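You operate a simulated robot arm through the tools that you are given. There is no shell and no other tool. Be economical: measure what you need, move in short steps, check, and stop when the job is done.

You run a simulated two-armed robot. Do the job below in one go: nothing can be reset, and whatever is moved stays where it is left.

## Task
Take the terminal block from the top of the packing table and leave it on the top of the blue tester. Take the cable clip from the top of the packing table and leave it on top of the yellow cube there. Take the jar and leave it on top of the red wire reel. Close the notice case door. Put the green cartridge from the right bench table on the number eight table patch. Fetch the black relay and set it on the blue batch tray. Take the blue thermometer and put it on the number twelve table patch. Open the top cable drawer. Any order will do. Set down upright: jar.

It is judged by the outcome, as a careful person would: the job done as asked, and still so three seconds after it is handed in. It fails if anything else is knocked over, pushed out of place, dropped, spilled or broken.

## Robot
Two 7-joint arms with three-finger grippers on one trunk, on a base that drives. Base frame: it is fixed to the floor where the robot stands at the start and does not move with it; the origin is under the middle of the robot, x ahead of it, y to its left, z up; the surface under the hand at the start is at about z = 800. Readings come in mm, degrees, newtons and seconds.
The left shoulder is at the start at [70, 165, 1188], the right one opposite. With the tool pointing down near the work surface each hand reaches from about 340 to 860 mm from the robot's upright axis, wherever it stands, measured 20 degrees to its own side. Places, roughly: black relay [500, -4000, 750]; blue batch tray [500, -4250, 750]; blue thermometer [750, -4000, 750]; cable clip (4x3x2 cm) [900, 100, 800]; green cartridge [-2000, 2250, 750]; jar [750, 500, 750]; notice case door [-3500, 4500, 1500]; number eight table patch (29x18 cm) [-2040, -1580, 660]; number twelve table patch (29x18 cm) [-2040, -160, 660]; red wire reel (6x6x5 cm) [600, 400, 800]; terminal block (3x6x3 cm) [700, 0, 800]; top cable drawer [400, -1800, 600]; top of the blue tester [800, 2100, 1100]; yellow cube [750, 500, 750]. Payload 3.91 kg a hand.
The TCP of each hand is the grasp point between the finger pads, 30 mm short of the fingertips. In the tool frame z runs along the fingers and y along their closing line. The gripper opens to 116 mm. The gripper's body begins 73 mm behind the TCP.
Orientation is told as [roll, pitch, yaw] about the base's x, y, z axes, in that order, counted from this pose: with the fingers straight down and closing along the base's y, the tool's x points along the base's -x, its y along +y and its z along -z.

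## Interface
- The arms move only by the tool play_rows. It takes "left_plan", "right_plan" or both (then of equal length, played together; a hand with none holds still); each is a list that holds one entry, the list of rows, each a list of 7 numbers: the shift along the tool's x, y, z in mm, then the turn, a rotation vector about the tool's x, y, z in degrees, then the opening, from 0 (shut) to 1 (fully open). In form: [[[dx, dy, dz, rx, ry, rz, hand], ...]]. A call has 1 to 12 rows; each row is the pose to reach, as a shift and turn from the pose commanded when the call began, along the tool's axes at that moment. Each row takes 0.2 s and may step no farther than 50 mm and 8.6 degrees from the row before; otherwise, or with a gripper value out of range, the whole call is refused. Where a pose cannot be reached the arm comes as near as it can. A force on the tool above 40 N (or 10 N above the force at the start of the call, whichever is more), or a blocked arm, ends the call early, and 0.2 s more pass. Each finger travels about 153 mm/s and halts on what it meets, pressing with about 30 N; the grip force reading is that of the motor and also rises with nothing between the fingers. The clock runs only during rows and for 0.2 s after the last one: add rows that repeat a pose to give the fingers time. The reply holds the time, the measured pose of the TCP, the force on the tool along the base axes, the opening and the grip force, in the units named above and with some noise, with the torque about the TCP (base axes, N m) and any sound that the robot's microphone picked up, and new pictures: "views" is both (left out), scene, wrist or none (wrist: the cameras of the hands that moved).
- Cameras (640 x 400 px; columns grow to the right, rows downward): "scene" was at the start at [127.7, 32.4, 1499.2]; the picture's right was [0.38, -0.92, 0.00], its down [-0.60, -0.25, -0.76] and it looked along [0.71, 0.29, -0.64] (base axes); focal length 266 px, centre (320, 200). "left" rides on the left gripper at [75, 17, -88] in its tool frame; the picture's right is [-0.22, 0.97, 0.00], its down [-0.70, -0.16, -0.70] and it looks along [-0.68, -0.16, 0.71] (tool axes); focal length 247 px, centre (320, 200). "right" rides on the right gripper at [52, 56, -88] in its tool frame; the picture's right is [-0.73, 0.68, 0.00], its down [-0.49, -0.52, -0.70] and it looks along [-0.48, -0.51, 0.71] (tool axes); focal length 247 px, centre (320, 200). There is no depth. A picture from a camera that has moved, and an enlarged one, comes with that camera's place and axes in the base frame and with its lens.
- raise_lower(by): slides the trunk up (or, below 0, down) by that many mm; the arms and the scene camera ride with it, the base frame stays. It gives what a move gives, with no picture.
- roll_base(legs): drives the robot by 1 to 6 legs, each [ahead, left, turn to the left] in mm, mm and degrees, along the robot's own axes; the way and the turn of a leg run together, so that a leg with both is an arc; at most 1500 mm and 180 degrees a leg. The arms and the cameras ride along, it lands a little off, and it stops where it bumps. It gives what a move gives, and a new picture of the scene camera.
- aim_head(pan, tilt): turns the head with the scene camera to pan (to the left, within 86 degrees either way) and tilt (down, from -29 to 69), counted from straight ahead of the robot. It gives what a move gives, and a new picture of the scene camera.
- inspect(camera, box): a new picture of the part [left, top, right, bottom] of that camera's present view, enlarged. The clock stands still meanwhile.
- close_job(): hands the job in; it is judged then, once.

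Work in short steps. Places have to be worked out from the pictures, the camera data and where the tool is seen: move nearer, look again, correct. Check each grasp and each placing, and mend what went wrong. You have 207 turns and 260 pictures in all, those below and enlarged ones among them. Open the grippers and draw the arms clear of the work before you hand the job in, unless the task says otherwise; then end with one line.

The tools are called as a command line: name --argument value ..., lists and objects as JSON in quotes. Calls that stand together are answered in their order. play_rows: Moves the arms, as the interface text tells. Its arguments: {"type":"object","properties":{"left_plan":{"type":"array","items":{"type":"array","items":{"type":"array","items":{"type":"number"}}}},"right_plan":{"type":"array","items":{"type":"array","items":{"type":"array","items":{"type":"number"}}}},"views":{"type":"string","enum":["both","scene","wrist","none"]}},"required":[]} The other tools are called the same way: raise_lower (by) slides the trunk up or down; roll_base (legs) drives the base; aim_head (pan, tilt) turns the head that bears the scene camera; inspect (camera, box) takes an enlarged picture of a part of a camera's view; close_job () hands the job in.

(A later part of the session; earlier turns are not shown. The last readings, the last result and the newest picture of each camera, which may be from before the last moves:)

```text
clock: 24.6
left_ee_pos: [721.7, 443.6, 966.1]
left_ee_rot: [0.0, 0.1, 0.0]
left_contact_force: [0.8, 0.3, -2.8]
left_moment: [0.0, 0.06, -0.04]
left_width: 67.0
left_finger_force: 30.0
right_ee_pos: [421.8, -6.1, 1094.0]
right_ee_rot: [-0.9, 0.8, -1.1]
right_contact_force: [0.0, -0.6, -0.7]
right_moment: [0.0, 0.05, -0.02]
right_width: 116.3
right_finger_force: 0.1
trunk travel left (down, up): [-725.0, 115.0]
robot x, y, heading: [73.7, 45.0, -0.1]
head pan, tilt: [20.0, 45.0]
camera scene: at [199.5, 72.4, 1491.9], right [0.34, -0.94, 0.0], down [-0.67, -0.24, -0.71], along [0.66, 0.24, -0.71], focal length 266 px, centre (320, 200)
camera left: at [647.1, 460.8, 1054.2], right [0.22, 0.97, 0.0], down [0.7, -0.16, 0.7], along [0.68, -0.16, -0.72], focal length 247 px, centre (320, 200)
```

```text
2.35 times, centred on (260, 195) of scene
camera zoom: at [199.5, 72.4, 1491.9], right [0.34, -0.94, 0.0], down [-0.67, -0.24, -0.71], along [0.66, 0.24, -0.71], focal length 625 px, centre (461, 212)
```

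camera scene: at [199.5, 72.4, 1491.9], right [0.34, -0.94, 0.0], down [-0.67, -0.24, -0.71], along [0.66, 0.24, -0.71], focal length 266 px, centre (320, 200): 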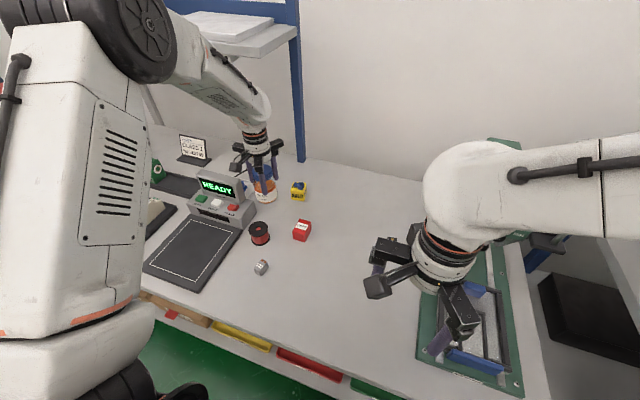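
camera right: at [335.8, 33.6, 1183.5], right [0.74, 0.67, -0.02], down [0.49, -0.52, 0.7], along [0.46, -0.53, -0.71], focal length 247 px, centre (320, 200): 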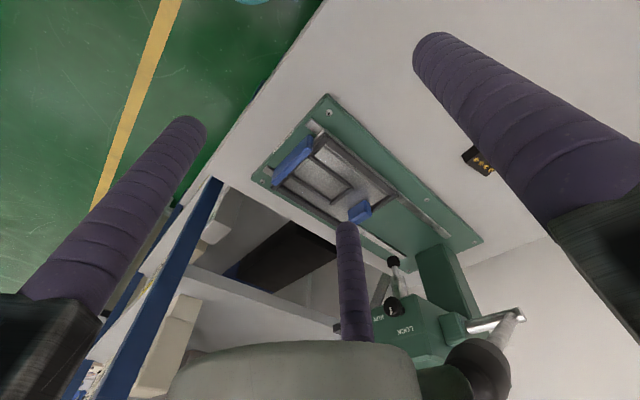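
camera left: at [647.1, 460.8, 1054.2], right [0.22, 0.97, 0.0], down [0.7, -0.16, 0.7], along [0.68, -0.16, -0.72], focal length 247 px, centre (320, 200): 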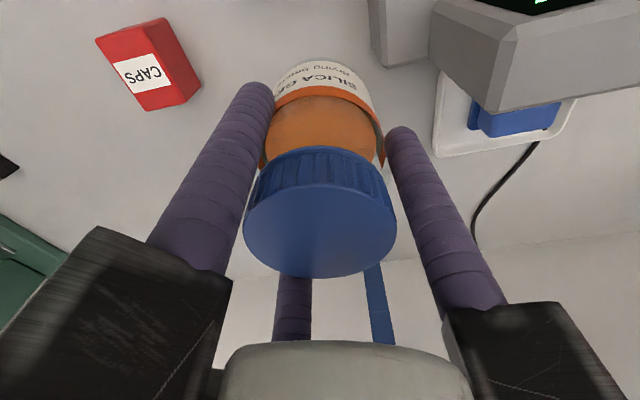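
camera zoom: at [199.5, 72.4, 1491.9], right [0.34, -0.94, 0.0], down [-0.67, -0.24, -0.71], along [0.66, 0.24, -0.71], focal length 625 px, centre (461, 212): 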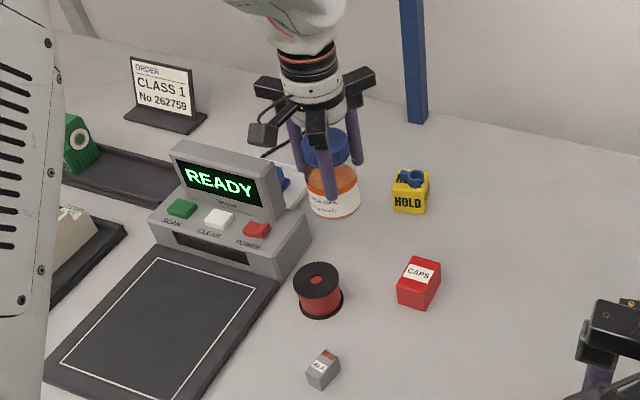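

The reel's top centre comes out at about (618,426) from two views. I'll bring the jar over it at height and check.

play_rows --left_plan '[[[35, -6, 0, 0, 0, 0, 0.4], [70, -12, 0, 0, 0, 0, 0.4], [103, -17, 0, 0, 0, 0, 0.4], [103, -17, 15, 0, 0, 0, 0.4], [103, -17, 20, 0, 0, 0, 0.4], [103, -17, 20, 0, 0, 0, 0.4]]]' --views "wrist"

inspect --camera "scene" --box '[200, 160, 320, 280]'

```text
clock: 26.0
left_ee_pos: [616.4, 426.3, 948.3]
left_ee_rot: [-0.1, 0.0, -0.1]
left_contact_force: [0.0, -0.1, -2.9]
left_moment: [0.01, -0.01, 0.01]
left_width: 66.6
left_finger_force: 30.0
right_ee_pos: [419.9, -6.8, 1094.8]
right_ee_rot: [-0.9, 0.8, -1.1]
right_contact_force: [-0.5, 0.4, 0.0]
right_moment: [0.01, 0.01, -0.02]
right_width: 115.9
right_finger_force: 0.0
trunk travel left (down, up): [-725.0, 115.0]
robot x, y, heading: [73.1, 45.4, -0.4]
head pan, tilt: [20.0, 45.0]
camera left: at [541.8, 443.6, 1035.6], right [0.23, 0.97, 0.0], down [0.7, -0.16, 0.7], along [0.68, -0.16, -0.71], focal length 247 px, centre (320, 200)
```

left: 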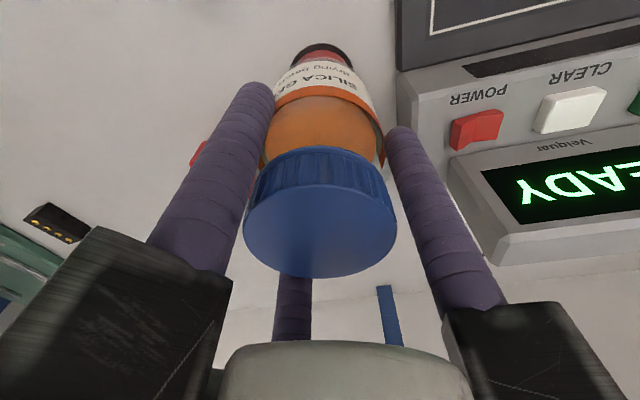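

```text
3.33 times, centred on (260, 220) of scene
camera zoom: at [197.3, 72.2, 1492.1], right [0.34, -0.94, 0.0], down [-0.66, -0.24, -0.71], along [0.66, 0.24, -0.71], focal length 885 px, centre (520, 133)
```

zoom: 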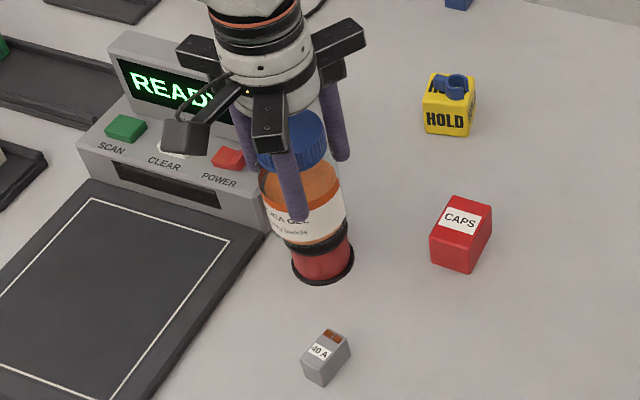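

The lateral alignment looks good. I'll zoom in to check the fore-aft alignment.

inspect --camera "scene" --box '[240, 210, 280, 250]'

```text
10.00 times, centred on (260, 230) of scene
camera zoom: at [197.3, 72.2, 1492.1], right [0.34, -0.94, 0.0], down [-0.66, -0.24, -0.71], along [0.66, 0.24, -0.71], focal length 2655 px, centre (920, -100)
```

zoom: 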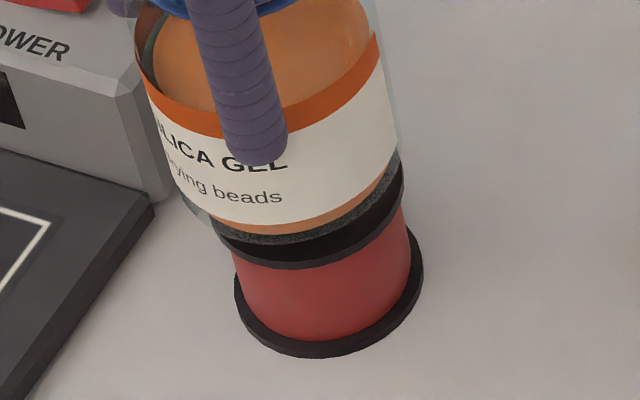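

By edge midpoints the jar is within about 3 mm of the reel centre. I'll nudge it 3 mm right and lower it to contact.

play_rows --left_plan '[[[0, -3, 5, 0, 0, 0, 0.4], [0, -3, 9, 0, 0, 0, 0.4], [0, -3, 11, 0, 0, 0, 0.4], [0, -3, 13, 0, 0, 0, 0.4], [0, -3, 13, 0, 0, 0, 0.4]]]' --views "none"

inspect --camera "scene" --box '[240, 210, 280, 250]'

```text
clock: 27.2
left_ee_pos: [617.6, 424.2, 934.9]
left_ee_rot: [0.0, 0.0, -0.2]
left_contact_force: [-0.3, -0.1, -2.9]
left_moment: [-0.02, -0.02, -0.03]
left_width: 66.8
left_finger_force: 29.8
right_ee_pos: [420.8, -6.2, 1095.0]
right_ee_rot: [-0.9, 0.7, -1.0]
right_contact_force: [-0.3, -0.6, 0.1]
right_moment: [-0.01, -0.01, -0.04]
right_width: 116.1
right_finger_force: 0.0
trunk travel left (down, up): [-725.0, 115.0]
robot x, y, heading: [74.2, 45.4, -0.1]
head pan, tilt: [20.0, 45.0]
```

```text
10.00 times, centred on (260, 230) of scene
camera zoom: at [198.0, 72.4, 1492.0], right [0.34, -0.94, 0.0], down [-0.67, -0.24, -0.71], along [0.66, 0.24, -0.71], focal length 2655 px, centre (920, -100)
```

zoom: 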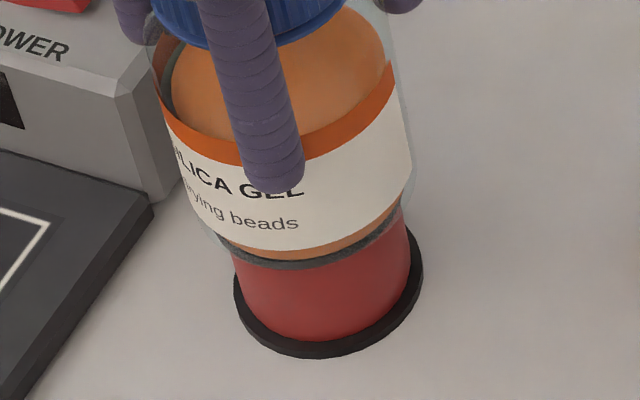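

Almost touching: still −2.9 N, the jar's weight. I'll lower in 1 mm steps.

play_rows --left_plan '[[[0, 0, 1, 0, 0, 0, 0.4], [0, 0, 2, 0, 0, 0, 0.4], [0, 0, 2, 0, 0, 0, 0.4]]]' --views "none"

```text
clock: 28.0
left_ee_pos: [617.6, 423.6, 933.8]
left_ee_rot: [0.0, 0.0, -0.1]
left_contact_force: [-0.9, 0.0, 0.1]
left_moment: [-0.1, 0.01, 0.02]
left_width: 66.4
left_finger_force: 30.6
right_ee_pos: [419.0, -7.2, 1094.8]
right_ee_rot: [-0.9, 0.7, -1.2]
right_contact_force: [-0.5, -0.9, -0.4]
right_moment: [0.0, 0.0, 0.01]
right_width: 116.0
right_finger_force: 0.0
trunk travel left (down, up): [-725.0, 115.0]
robot x, y, heading: [71.0, 45.3, 0.0]
head pan, tilt: [20.0, 45.0]
```

The weight is now carried by the reel. I'll open slowly and rise.

play_rows --left_plan '[[[0, 0, 0, 0, 0, 0, 0.65], [0, 0, 0, 0, 0, 0, 0.75], [0, 0, 0, 0, 0, 0, 0.9], [0, 0, -20, 0, 0, 0, 0.9], [0, 0, -60, 0, 0, 0, 0.9], [0, 0, -100, 0, 0, 0, 0.9], [0, 0, -145, 0, 0, 0, 0.9]]]' --views "both"

inspect --camera "scene" --box '[220, 190, 300, 250]'

```text
clock: 29.6
left_ee_pos: [615.3, 423.0, 1078.8]
left_ee_rot: [0.0, 0.0, -0.1]
left_contact_force: [0.8, 0.4, -0.4]
left_moment: [0.01, -0.03, 0.04]
left_width: 104.2
left_finger_force: 0.2
right_ee_pos: [419.1, -6.3, 1095.7]
right_ee_rot: [-0.9, 0.6, -1.2]
right_contact_force: [0.0, 0.2, 0.3]
right_moment: [0.03, 0.01, 0.0]
right_width: 116.0
right_finger_force: 0.0
trunk travel left (down, up): [-725.0, 115.0]
robot x, y, heading: [75.9, 45.5, -0.1]
head pan, tilt: [20.0, 45.0]
camera scene: at [196.0, 71.2, 1492.2], right [0.34, -0.94, 0.0], down [-0.66, -0.24, -0.71], along [0.67, 0.24, -0.71], focal length 266 px, centre (320, 200)
camera left: at [541.2, 440.3, 1167.1], right [0.22, 0.97, 0.0], down [0.7, -0.16, 0.7], along [0.68, -0.16, -0.71], focal length 247 px, centre (320, 200)
```

scene: 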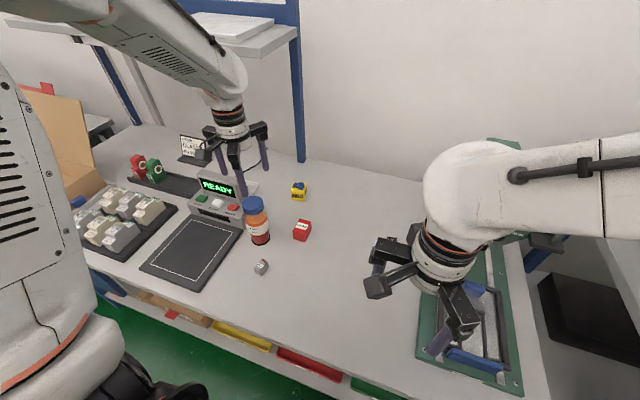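
left: 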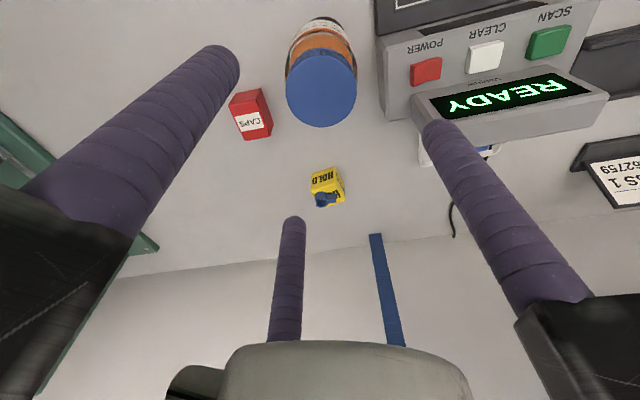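

```text
6.67 times, centred on (260, 220) of scene
camera zoom: at [196.0, 71.2, 1492.2], right [0.34, -0.94, 0.0], down [-0.66, -0.24, -0.71], along [0.67, 0.24, -0.71], focal length 1770 px, centre (720, 67)
```

zoom: 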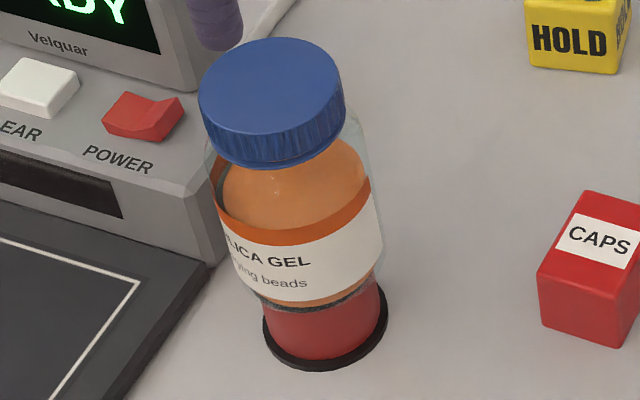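

The jar stands upright on the reel. Now I'll tuck the right hand aside and bring the left hand over the terminal block near (718,27).

play_rows --right_plan '[[[10, -20, 0, 0, 0, 0, 1], [20, -50, 0, 0, 0, 0, 1], [25, -80, 0, 0, 0, 0, 1], [25, -110, 0, 0, 0, 0, 1], [25, -110, 0, 0, 0, 0, 1], [25, -110, 0, 0, 0, 0, 1], [25, -110, 0, 0, 0, 0, 1], [25, -110, 0, 0, 0, 0, 1], [25, -110, 0, 0, 0, 0, 1], [25, -110, 0, 0, 0, 0, 1]]]' --left_plan '[[[0, -20, 0, 0, 0, 0, 0.9], [0, -60, 0, 0, 0, 0, 0.9], [0, -100, 10, 0, 0, 0, 0.9], [-5, -145, 20, 0, 0, 0, 0.9], [-10, -190, 30, 0, 0, 0, 0.9], [-20, -235, 50, 0, 0, 0, 0.9], [-30, -280, 65, 0, 0, 0, 0.9], [-40, -325, 80, 0, 0, 0, 0.9], [-45, -370, 90, 0, 0, 0, 0.9], [-45, -390, 100, 0, 0, 0, 0.9]]]' --views "both"

inspect --camera "left" --box '[220, 60, 460, 210]'

```text
refused: row 6 steps farther than a row can; nothing moved
```

```text
2.67 times, centred on (340, 135) of left
camera zoom: at [541.2, 440.3, 1167.1], right [0.22, 0.97, 0.0], down [0.7, -0.16, 0.7], along [0.68, -0.16, -0.71], focal length 659 px, centre (267, 373)
```

zoom: 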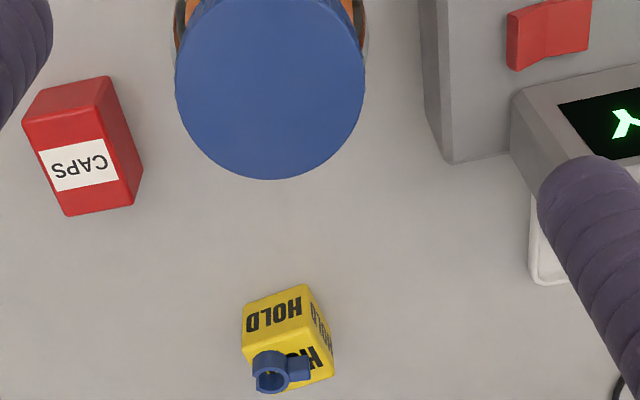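

One step was slightly too long; I'll replay with smaller steps.

play_rows --right_plan '[[[10, -20, 0, 0, 0, 0, 1], [20, -50, 0, 0, 0, 0, 1], [25, -80, 0, 0, 0, 0, 1], [25, -110, 0, 0, 0, 0, 1], [25, -110, 0, 0, 0, 0, 1], [25, -110, 0, 0, 0, 0, 1], [25, -110, 0, 0, 0, 0, 1], [25, -110, 0, 0, 0, 0, 1], [25, -110, 0, 0, 0, 0, 1], [25, -110, 0, 0, 0, 0, 1], [25, -110, 0, 0, 0, 0, 1]]]' --left_plan '[[[0, -20, 0, 0, 0, 0, 0.9], [0, -58, 0, 0, 0, 0, 0.9], [0, -96, 10, 0, 0, 0, 0.9], [-5, -134, 20, 0, 0, 0, 0.9], [-10, -172, 30, 0, 0, 0, 0.9], [-15, -210, 45, 0, 0, 0, 0.9], [-25, -248, 60, 0, 0, 0, 0.9], [-35, -286, 75, 0, 0, 0, 0.9], [-40, -324, 85, 0, 0, 0, 0.9], [-45, -360, 95, 0, 0, 0, 0.9], [-45, -390, 100, 0, 0, 0, 0.9]]]' --views "both"

inspect --camera "left" --box '[220, 60, 460, 210]'

```text
clock: 32.0
left_ee_pos: [667.3, 35.7, 987.1]
left_ee_rot: [-1.3, -0.2, 0.7]
left_contact_force: [0.1, 0.3, 0.1]
left_moment: [0.0, 0.01, 0.02]
left_width: 104.7
left_finger_force: 0.0
right_ee_pos: [393.0, -115.4, 1096.1]
right_ee_rot: [-0.7, 0.6, -1.1]
right_contact_force: [-0.1, -0.4, -0.4]
right_moment: [-0.01, 0.01, -0.01]
right_width: 116.1
right_finger_force: 0.1
trunk travel left (down, up): [-725.0, 115.0]
robot x, y, heading: [73.4, 46.5, 0.1]
head pan, tilt: [20.0, 45.0]
camera scene: at [197.7, 72.0, 1492.1], right [0.34, -0.94, 0.0], down [-0.67, -0.24, -0.71], along [0.66, 0.24, -0.71], focal length 266 px, centre (320, 200)
camera right: at [343.2, -57.1, 1185.5], right [0.74, 0.67, -0.02], down [0.49, -0.52, 0.7], along [0.46, -0.53, -0.71], focal length 247 px, centre (320, 200)
camera left: at [591.6, 53.8, 1074.4], right [0.21, 0.98, -0.02], down [0.7, -0.13, 0.71], along [0.69, -0.17, -0.71], focal length 247 px, centre (320, 200)
```

scene: 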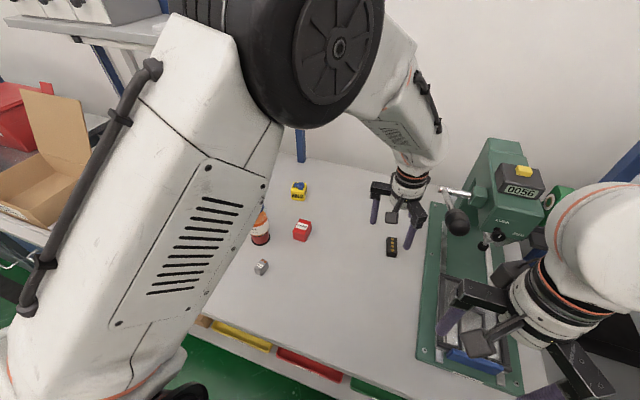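
right: 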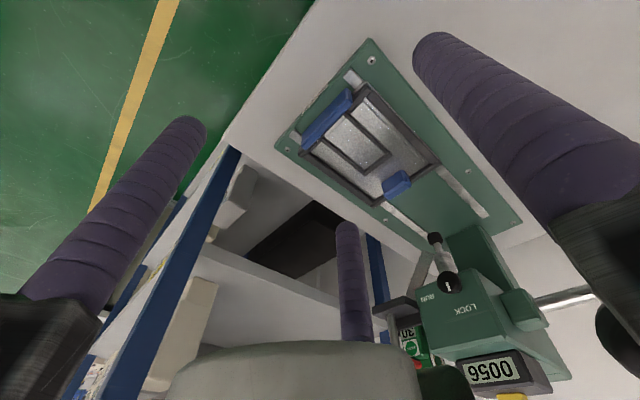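
left: 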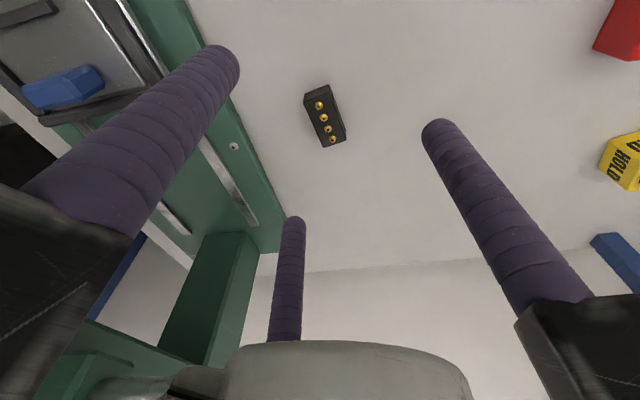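

```text
2.67 times, centred on (340, 135) of left
camera zoom: at [591.6, 53.8, 1074.4], right [0.21, 0.98, -0.02], down [0.7, -0.13, 0.71], along [0.69, -0.17, -0.71], focal length 659 px, centre (267, 373)
```

zoom: 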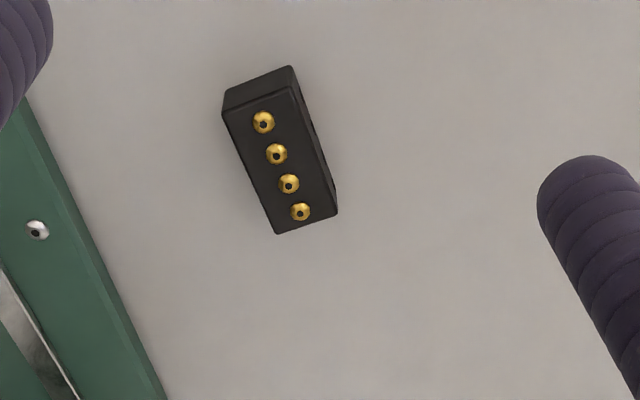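

The block's centre is near (717,25), with its long axis about 9.6° off base x. I'll rotate to match, offset the hand ~8 mm so that one finger takes one long face and two take the other, and come down to z≈890.

play_rows --left_plan '[[[-15, -5, 25, -0.6, 0, -3, 0.75], [-30, -10, 50, -1.3, 0, -6, 0.75], [-45, -16, 75, -1.3, 0, -9, 0.75], [-51, -18.4, 97, -1.3, 0, -9, 0.75], [-51, -18.4, 97, -1.3, 0, -9, 0.75]]]' --views "both"

inspect --camera "left" --box '[220, 60, 460, 210]'

```text
clock: 33.2
left_ee_pos: [718.6, 20.3, 885.9]
left_ee_rot: [0.5, 0.1, 10.0]
left_contact_force: [0.5, 0.4, 0.6]
left_moment: [-0.01, -0.03, 0.02]
left_width: 87.1
left_finger_force: 0.0
right_ee_pos: [391.6, -115.5, 1097.5]
right_ee_rot: [-0.8, 0.7, -1.1]
right_contact_force: [-0.9, -0.7, 0.0]
right_moment: [0.01, 0.01, 0.01]
right_width: 115.8
right_finger_force: 0.0
trunk travel left (down, up): [-725.0, 115.0]
robot x, y, heading: [68.2, 45.1, -0.1]
head pan, tilt: [20.0, 45.0]
camera scene: at [196.8, 72.1, 1492.2], right [0.34, -0.94, 0.0], down [-0.66, -0.24, -0.71], along [0.67, 0.24, -0.71], focal length 266 px, centre (320, 200)
camera left: at [642.6, 24.9, 974.4], right [0.05, 1.0, 0.01], down [0.72, -0.04, 0.7], along [0.7, -0.03, -0.72], focal length 247 px, centre (320, 200)
```

scene: 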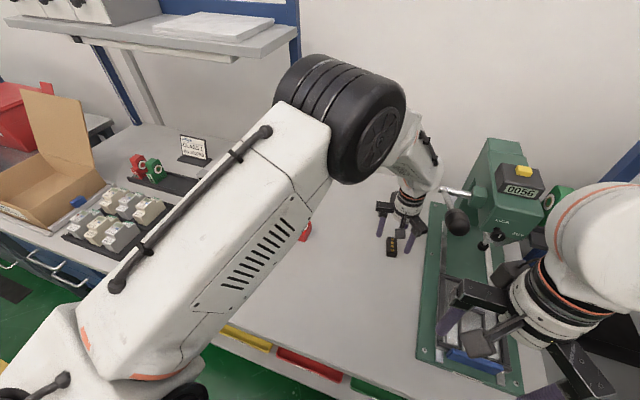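
left: 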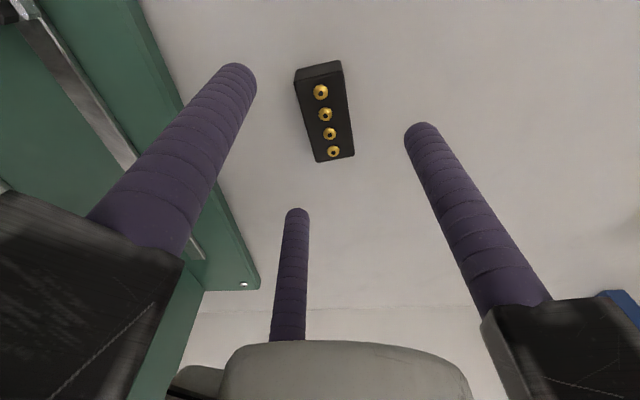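

```text
2.67 times, centred on (340, 135) of left
camera zoom: at [642.6, 24.9, 974.4], right [0.05, 1.0, 0.01], down [0.72, -0.04, 0.7], along [0.7, -0.03, -0.72], focal length 659 px, centre (267, 373)
```

zoom: 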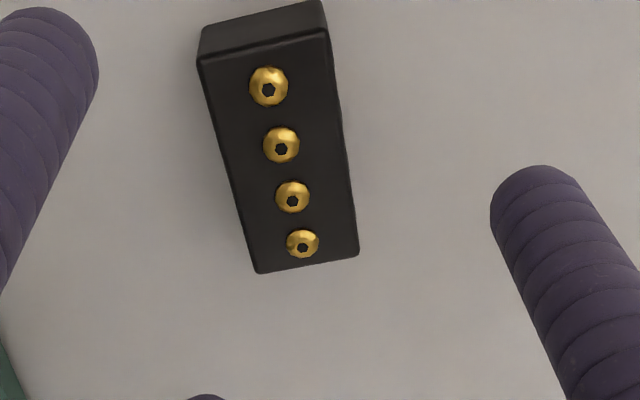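

The block centre comes out at (718,27) with axis 9.8°, so the hand is placed right. Down to z≈836 and close.

play_rows --left_plan '[[[0, -1, 25, 0, 0, 0, 0.75], [0, -1, 49, 0, 0, 0, 0.75], [0, -1, 49, 0, 0, 0, 0.6], [0, -1, 49, 0, 0, 0, 0.45], [0, -1, 49, 0, 0, 0, 0.3], [0, -1, 49, 0, 0, 0, 0.15], [0, -1, 49, 0, 0, 0, 0.15]]]' --views "wrist"

```text
clock: 34.8
left_ee_pos: [712.5, 19.2, 831.6]
left_ee_rot: [1.2, 0.1, 9.3]
left_contact_force: [1.4, -0.4, 0.9]
left_moment: [0.02, 0.04, -0.01]
left_width: 43.7
left_finger_force: 29.7
right_ee_pos: [391.2, -113.2, 1098.4]
right_ee_rot: [-0.9, 0.6, -1.1]
right_contact_force: [-0.8, -0.1, 0.4]
right_moment: [-0.02, -0.02, -0.04]
right_width: 115.9
right_finger_force: 0.1
trunk travel left (down, up): [-725.0, 115.0]
robot x, y, heading: [70.1, 41.2, -0.1]
head pan, tilt: [20.0, 45.0]
camera left: at [637.3, 21.9, 919.0], right [0.07, 1.0, 0.02], down [0.72, -0.06, 0.7], along [0.7, -0.03, -0.72], focal length 247 px, centre (320, 200)
```

left: 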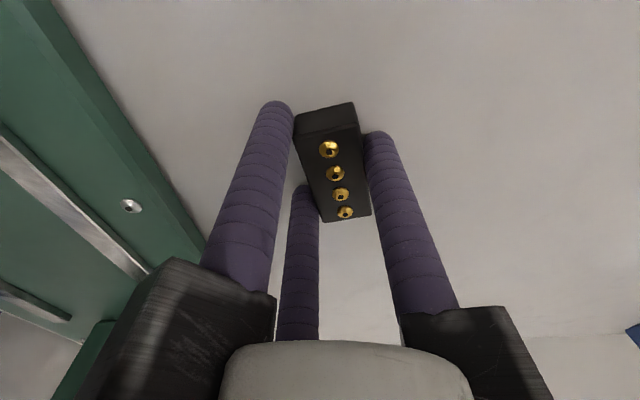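

The block is held with the planned three-point grip (width 43.7). I'll lift it and carry it back toward the robot at height.

play_rows --left_plan '[[[0, 0, -45, 0, 0, 0, 0.15], [0, 0, -90, 0, 0, 0, 0.15], [0, 0, -135, 0, 0, 0, 0.15], [10, 30, -170, 0, 0, 0, 0.15], [25, 65, -200, 0, 0, 0, 0.15], [45, 100, -225, 0, 0, 0, 0.15], [70, 135, -245, 0, 0, 0, 0.15], [95, 170, -265, 0, 0, 0, 0.15], [120, 205, -285, 0, 0, 0, 0.15], [145, 240, -300, 0, 0, 0, 0.15], [170, 265, -310, 0, 0, 0, 0.15], [170, 265, -310, 0, 0, 0, 0.15]]]' --views "wrist"

aim_head --pan 75 --tilt 20

```text
clock: 37.4
left_ee_pos: [506.5, 247.6, 1147.7]
left_ee_rot: [1.0, -0.1, 8.9]
left_contact_force: [-0.6, 1.2, -0.6]
left_moment: [-0.06, 0.0, 0.0]
left_width: 44.1
left_finger_force: 30.3
right_ee_pos: [394.0, -111.6, 1097.5]
right_ee_rot: [-1.1, 0.8, -1.1]
right_contact_force: [-0.8, 0.8, -0.5]
right_moment: [-0.08, -0.01, 0.02]
right_width: 116.3
right_finger_force: 0.0
trunk travel left (down, up): [-725.0, 115.0]
robot x, y, heading: [72.6, 43.5, -0.1]
head pan, tilt: [20.0, 45.0]
camera left: at [429.9, 250.3, 1236.2], right [0.07, 1.0, 0.02], down [0.71, -0.06, 0.7], along [0.7, -0.04, -0.72], focal length 247 px, centre (320, 200)
```

left: 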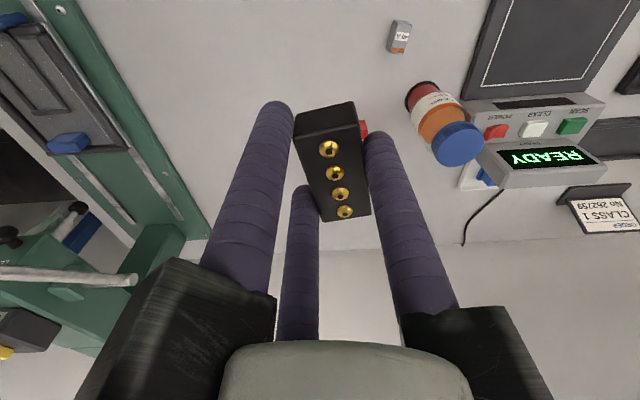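

```text
clock: 38.6
left_ee_pos: [506.6, 241.9, 1148.1]
left_ee_rot: [1.4, -0.1, 8.9]
left_contact_force: [-0.4, -0.4, -0.7]
left_moment: [-0.05, 0.0, 0.0]
left_width: 43.9
left_finger_force: 30.4
right_ee_pos: [393.0, -115.9, 1098.3]
right_ee_rot: [-0.9, 0.7, -1.2]
right_contact_force: [-0.8, 0.4, 0.7]
right_moment: [0.03, 0.0, 0.02]
right_width: 116.3
right_finger_force: 0.0
trunk travel left (down, up): [-725.0, 115.0]
robot x, y, heading: [73.1, 46.5, 0.1]
head pan, tilt: [75.0, 20.0]
camera scene: at [145.6, 134.6, 1530.7], right [0.97, -0.26, 0.0], down [-0.09, -0.33, -0.94], along [0.25, 0.91, -0.34], focal length 266 px, centre (320, 200)
```

scene: 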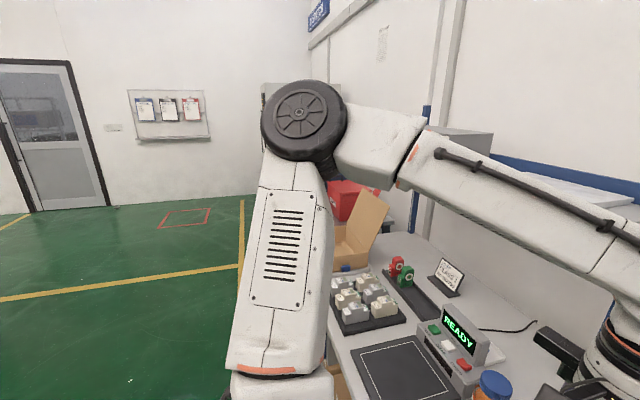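

I'll back away from the table and drive left toward the blue tester near y≈2100.

roll_base --legs '[[-350, 0, 0], [0, 900, 0]]'

aim_head --pan 35 --tilt 20

```text
clock: 45.2
left_ee_pos: [163.8, 1123.5, 1148.0]
left_ee_rot: [1.3, -0.1, 8.1]
left_contact_force: [-0.4, -0.3, -1.2]
left_moment: [-0.02, 0.01, 0.02]
left_width: 43.8
left_finger_force: 29.9
right_ee_pos: [45.7, 767.4, 1097.5]
right_ee_rot: [-0.8, 0.7, -1.8]
right_contact_force: [-0.5, 0.2, -0.5]
right_moment: [-0.03, 0.0, 0.01]
right_width: 116.0
right_finger_force: 0.1
trunk travel left (down, up): [-725.0, 115.0]
robot x, y, heading: [-270.7, 932.8, -0.8]
head pan, tilt: [75.0, 20.0]
camera scene: at [-198.4, 1019.2, 1530.8], right [0.96, -0.27, 0.0], down [-0.09, -0.33, -0.94], along [0.26, 0.9, -0.34], focal length 266 px, centre (320, 200)
```

scene: 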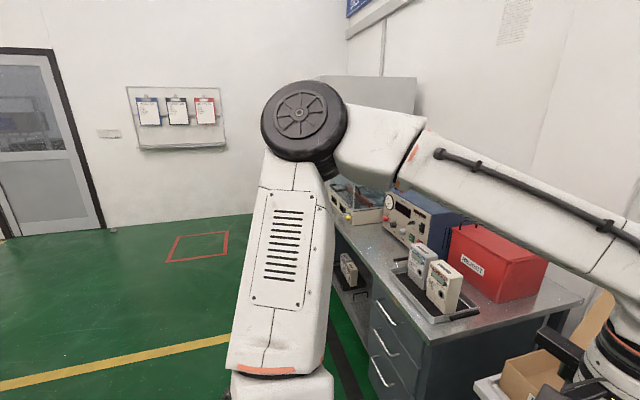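

```text
clock: 46.2
left_ee_pos: [163.4, 1123.3, 1148.0]
left_ee_rot: [1.3, 0.0, 8.2]
left_contact_force: [0.2, -0.3, -0.8]
left_moment: [-0.03, 0.01, -0.02]
left_width: 44.0
left_finger_force: 29.7
right_ee_pos: [47.2, 767.3, 1096.6]
right_ee_rot: [-0.9, 0.7, -1.8]
right_contact_force: [-0.4, -0.6, 0.1]
right_moment: [-0.01, -0.01, 0.02]
right_width: 116.0
right_finger_force: 0.1
trunk travel left (down, up): [-725.0, 115.0]
robot x, y, heading: [-273.5, 927.9, -0.8]
head pan, tilt: [35.0, 20.0]
camera scene: at [-146.7, 982.2, 1530.8], right [0.56, -0.83, 0.0], down [-0.28, -0.19, -0.94], along [0.78, 0.53, -0.34], focal length 266 px, centre (320, 200)
```

scene: 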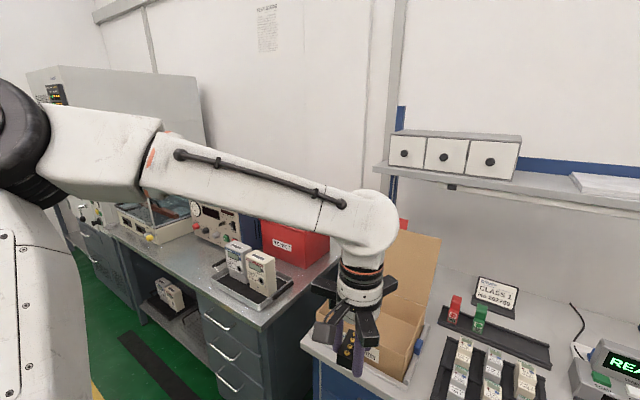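

The tester is the beige-front, blue-cased instrument on the next bench. I'll drive left further until I'm in front of it.

roll_base --legs '[[0, 900, 0.8]]'

aim_head --pan 10 --tilt 30

```text
clock: 50.9
left_ee_pos: [163.3, 2012.0, 1149.0]
left_ee_rot: [1.3, -0.2, 9.3]
left_contact_force: [-0.8, -0.2, -0.2]
left_moment: [0.02, -0.01, 0.01]
left_width: 43.8
left_finger_force: 30.2
right_ee_pos: [53.3, 1653.3, 1097.5]
right_ee_rot: [-0.8, 0.7, -0.7]
right_contact_force: [-0.3, 0.4, -0.5]
right_moment: [-0.01, 0.02, -0.04]
right_width: 115.8
right_finger_force: 0.2
trunk travel left (down, up): [-725.0, 115.0]
robot x, y, heading: [-267.7, 1805.7, 0.3]
head pan, tilt: [35.0, 20.0]
camera scene: at [-144.0, 1864.5, 1530.8], right [0.58, -0.82, 0.0], down [-0.28, -0.2, -0.94], along [0.77, 0.54, -0.34], focal length 266 px, centre (320, 200)
```

scene: 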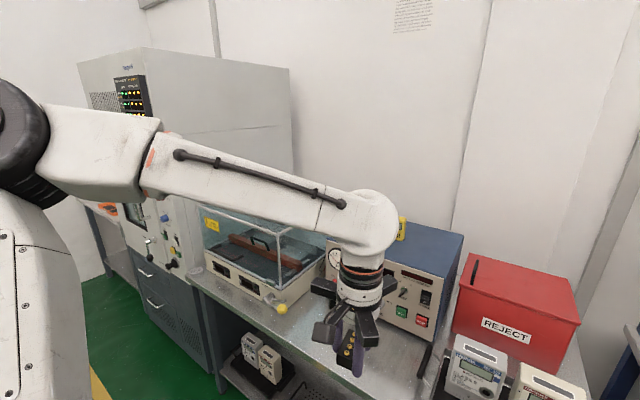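

```text
clock: 51.8
left_ee_pos: [164.1, 2012.0, 1149.4]
left_ee_rot: [1.3, -0.1, 9.2]
left_contact_force: [0.2, -1.1, -0.5]
left_moment: [-0.04, 0.0, 0.0]
left_width: 43.6
left_finger_force: 29.9
right_ee_pos: [53.4, 1652.7, 1097.8]
right_ee_rot: [-0.8, 0.6, -0.7]
right_contact_force: [-0.5, 0.4, -0.4]
right_moment: [0.0, 0.01, 0.0]
right_width: 115.8
right_finger_force: 0.0
trunk travel left (down, up): [-725.0, 115.0]
robot x, y, heading: [-266.7, 1810.9, 0.3]
head pan, tilt: [10.0, 30.0]
camera scene: at [-131.0, 1827.2, 1514.7], right [0.18, -0.98, 0.0], down [-0.49, -0.09, -0.87], along [0.85, 0.16, -0.5], focal length 266 px, centre (320, 200)
```

scene: 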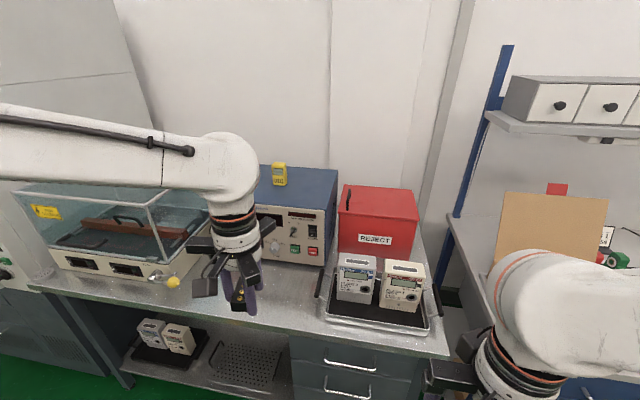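

The tester's top is visible with a yellow device on it near (650,2118); its right side is at y≈1930 and its front at x≈510. I'll raise the trunk for clearance and drive ahead 200.

raise_lower --by 80

roll_base --legs '[[200, 0, 0]]'

aim_head --pan 15 --tilt 35

```text
clock: 52.9
left_ee_pos: [163.7, 2011.3, 1228.1]
left_ee_rot: [1.3, -0.1, 9.2]
left_contact_force: [0.7, 0.3, 0.0]
left_moment: [0.0, 0.02, 0.0]
left_width: 43.4
left_finger_force: 30.3
right_ee_pos: [53.6, 1653.7, 1176.6]
right_ee_rot: [-0.9, 0.7, -0.7]
right_contact_force: [-0.1, -0.4, 0.5]
right_moment: [0.01, -0.02, -0.01]
right_width: 115.9
right_finger_force: 0.0
trunk travel left (down, up): [-805.0, 35.0]
robot x, y, heading: [-267.4, 1810.6, 0.2]
head pan, tilt: [10.0, 30.0]
```

```text
clock: 54.5
left_ee_pos: [359.6, 2011.0, 1229.1]
left_ee_rot: [1.3, -0.1, 9.0]
left_contact_force: [-0.6, 0.2, 0.2]
left_moment: [0.01, -0.05, -0.02]
left_width: 43.8
left_finger_force: 29.8
right_ee_pos: [247.9, 1654.1, 1176.9]
right_ee_rot: [-0.9, 0.5, -0.9]
right_contact_force: [-0.7, -0.1, 0.1]
right_moment: [-0.03, 0.01, 0.0]
right_width: 115.8
right_finger_force: 0.1
trunk travel left (down, up): [-805.0, 35.0]
robot x, y, heading: [-72.5, 1808.7, 0.1]
head pan, tilt: [10.0, 30.0]
camera scene: at [64.0, 1827.5, 1595.0], right [0.18, -0.98, 0.0], down [-0.49, -0.09, -0.87], along [0.85, 0.15, -0.5], focal length 266 px, centre (320, 200)
```

scene: 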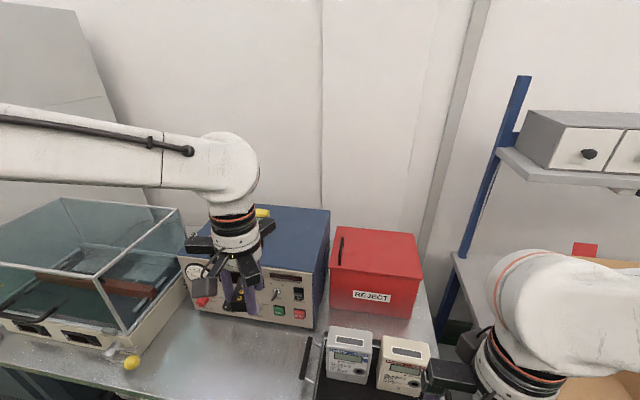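

```text
clock: 55.2
left_ee_pos: [362.6, 2010.9, 1227.9]
left_ee_rot: [1.3, -0.1, 9.2]
left_contact_force: [-0.8, 0.6, -1.0]
left_moment: [0.02, 0.0, -0.02]
left_width: 43.7
left_finger_force: 30.3
right_ee_pos: [250.2, 1651.6, 1176.2]
right_ee_rot: [-1.0, 0.7, -0.9]
right_contact_force: [0.7, 0.1, 0.6]
right_moment: [0.01, 0.02, 0.01]
right_width: 116.0
right_finger_force: 0.0
trunk travel left (down, up): [-805.0, 35.0]
robot x, y, heading: [-73.8, 1811.1, 0.2]
head pan, tilt: [15.0, 35.0]
camera scene: at [63.2, 1834.6, 1586.9], right [0.26, -0.97, 0.0], down [-0.55, -0.15, -0.82], along [0.79, 0.21, -0.57], focal length 266 px, centre (320, 200)
```

scene: 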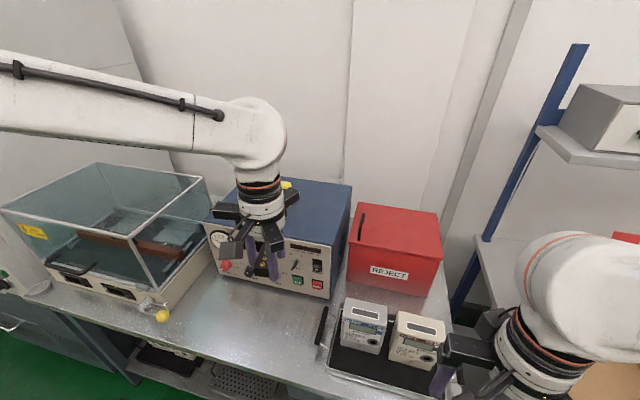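

Triangulating puts the tester top at z≈1030, spanning x≈625–950 with its right side at y≈1942. I'll move the block over (700,2005) at height.

play_rows --left_plan '[[[-42, -7.5, 0, 0.6, 0, 0, 0.15], [-84, -15, 5, 1.3, 0, 0, 0.15], [-125, -22, 10, 1.3, 0, 0, 0.15], [-167, -30, 20, 1.3, 0, 0, 0.15], [-209, -37, 30, 1.3, 0, 0, 0.15], [-250, -45, 40, 1.3, 0, 0, 0.15], [-292, -52, 48, 1.3, 0, 0, 0.15], [-333, -60, 55, 1.3, 0, 0, 0.15], [-333, -60, 55, 1.3, 0, 0, 0.15]]]' --views "both"

inspect --camera "scene" --box '[200, 120, 400, 300]'

```text
clock: 57.2
left_ee_pos: [700.4, 2005.2, 1173.1]
left_ee_rot: [0.0, -0.2, 9.1]
left_contact_force: [0.4, 0.7, 0.1]
left_moment: [-0.01, -0.01, 0.0]
left_width: 43.7
left_finger_force: 30.0
right_ee_pos: [250.0, 1653.9, 1178.1]
right_ee_rot: [-0.9, 0.7, -0.9]
right_contact_force: [-0.2, 0.2, 0.5]
right_moment: [-0.02, -0.03, -0.02]
right_width: 116.1
right_finger_force: 0.1
trunk travel left (down, up): [-805.0, 35.0]
robot x, y, heading: [-68.6, 1810.9, -0.2]
head pan, tilt: [15.0, 35.0]
camera scene: at [61.4, 1834.7, 1587.1], right [0.26, -0.97, 0.0], down [-0.55, -0.15, -0.82], along [0.79, 0.21, -0.57], focal length 266 px, centre (320, 200)
camera left: at [623.5, 2009.8, 1260.1], right [0.07, 1.0, 0.0], down [0.71, -0.05, 0.7], along [0.7, -0.05, -0.71], focal length 247 px, centre (320, 200)
```

scene: 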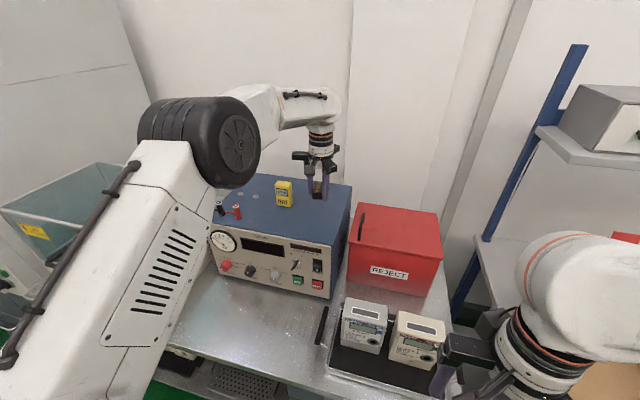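
left: 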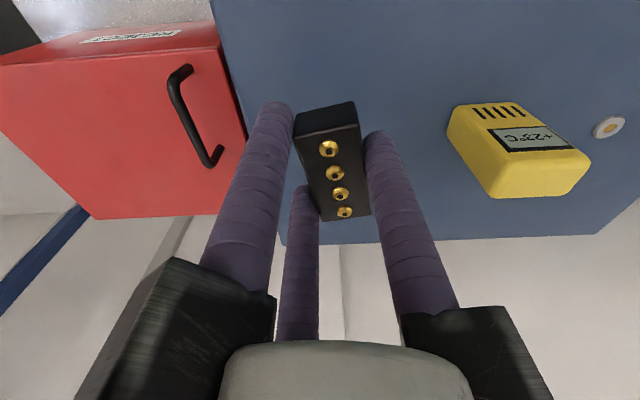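

```text
2.22 times, centred on (300, 210) of scene
camera zoom: at [61.4, 1834.7, 1587.1], right [0.26, -0.97, 0.0], down [-0.55, -0.15, -0.82], along [0.79, 0.21, -0.57], focal length 590 px, centre (364, 178)
```

zoom: 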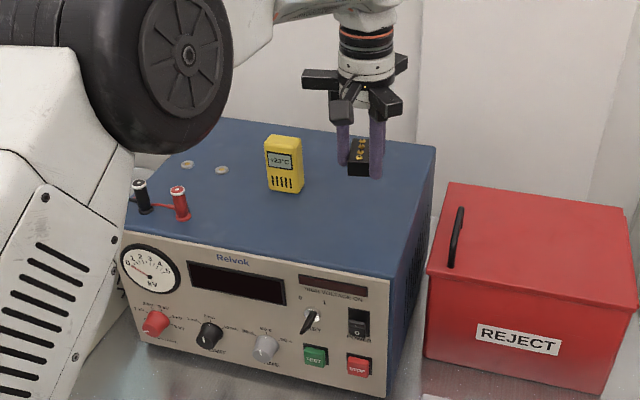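

All clear below the block. I'll lower to z≈1085 and then feel for contact.

play_rows --left_plan '[[[0, 0, 35, 0, 0, 0, 0.15], [0, 0, 65, 0, 0, 0, 0.15], [0, 0, 85, 0, 0, 0, 0.15], [0, 0, 85, 0, 0, 0, 0.15]]]' --views "wrist"

inspect --camera "scene" --box '[270, 140, 350, 220]'

```text
clock: 58.2
left_ee_pos: [701.2, 2006.7, 1092.6]
left_ee_rot: [0.0, -0.5, 9.2]
left_contact_force: [3.2, 2.3, 21.0]
left_moment: [0.1, 0.45, -0.05]
left_width: 43.7
left_finger_force: 30.1
right_ee_pos: [250.1, 1652.5, 1178.4]
right_ee_rot: [-0.8, 0.6, -1.0]
right_contact_force: [-0.7, -0.2, 0.6]
right_moment: [0.0, 0.04, -0.01]
right_width: 116.0
right_finger_force: 0.1
trunk travel left (down, up): [-805.0, 35.0]
robot x, y, heading: [-72.8, 1808.9, 0.3]
head pan, tilt: [15.0, 35.0]
camera left: at [622.8, 2011.0, 1179.6], right [0.07, 1.0, 0.0], down [0.71, -0.05, 0.71], along [0.7, -0.05, -0.71], focal length 247 px, centre (320, 200)
```

left: 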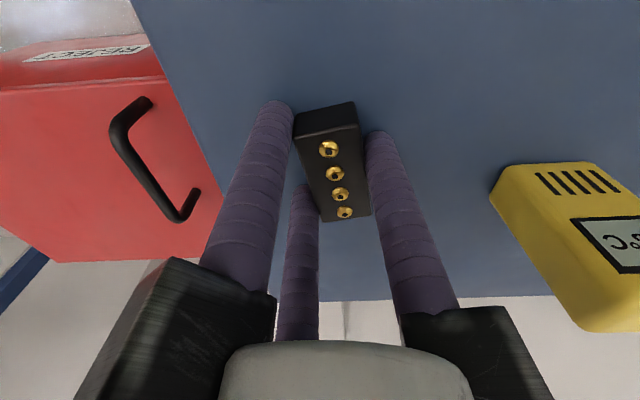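

```text
5.00 times, centred on (310, 180) of scene
camera zoom: at [60.4, 1834.0, 1587.5], right [0.26, -0.97, 0.0], down [-0.55, -0.15, -0.82], along [0.79, 0.21, -0.57], focal length 1328 px, centre (370, 300)
```

zoom: 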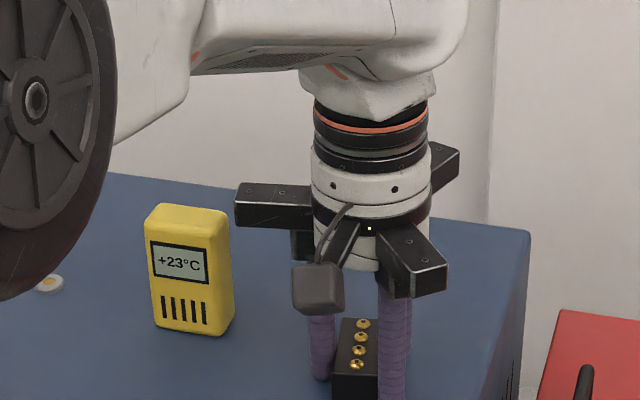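

It is already in contact (21 N), so the top is at about 1060. I'll ease up 4 mm, then open slowly and rise.

play_rows --left_plan '[[[0, 0, -4, 0, 0, 0, 0.15], [0, 0, -4, 0, 0, 0, 0.15], [0, 0, -4, 0, 0, 0, 0.45], [0, 0, -4, 0, 0, 0, 0.65], [0, 0, -4, 0, 0, 0, 0.75], [0, 0, -30, 0, 0, 0, 0.75], [0, 0, -75, 0, 0, 0, 0.75], [0, 0, -120, 0, 0, 0, 0.75], [0, 0, -140, 0, 0, 0, 0.75]]]' --views "wrist"

inspect --camera "scene" --box '[230, 140, 370, 260]'

```text
clock: 60.2
left_ee_pos: [699.5, 2005.1, 1227.2]
left_ee_rot: [0.0, -0.1, 9.1]
left_contact_force: [0.2, 0.0, -0.1]
left_moment: [-0.02, 0.01, 0.0]
left_width: 87.1
left_finger_force: 0.1
right_ee_pos: [250.4, 1652.9, 1176.1]
right_ee_rot: [-0.9, 0.8, -0.9]
right_contact_force: [0.3, -0.1, -0.4]
right_moment: [-0.01, 0.01, 0.04]
right_width: 115.9
right_finger_force: 0.0
trunk travel left (down, up): [-805.0, 35.0]
robot x, y, heading: [-72.2, 1810.8, 0.2]
head pan, tilt: [15.0, 35.0]
camera left: at [623.5, 2010.8, 1315.2], right [0.07, 1.0, 0.0], down [0.71, -0.05, 0.7], along [0.7, -0.05, -0.71], focal length 247 px, centre (320, 200)
```

left: 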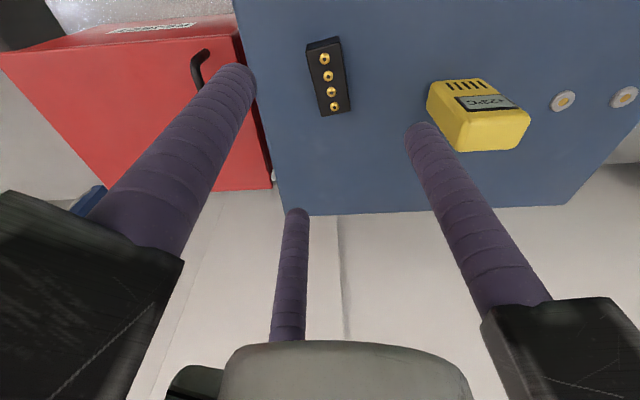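

```text
3.33 times, centred on (300, 200) of scene
camera zoom: at [63.1, 1834.4, 1586.9], right [0.26, -0.97, 0.0], down [-0.55, -0.15, -0.82], along [0.79, 0.21, -0.57], focal length 885 px, centre (387, 200)
```

zoom: 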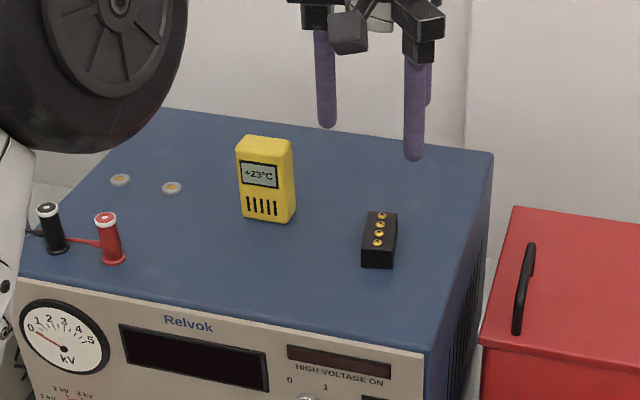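

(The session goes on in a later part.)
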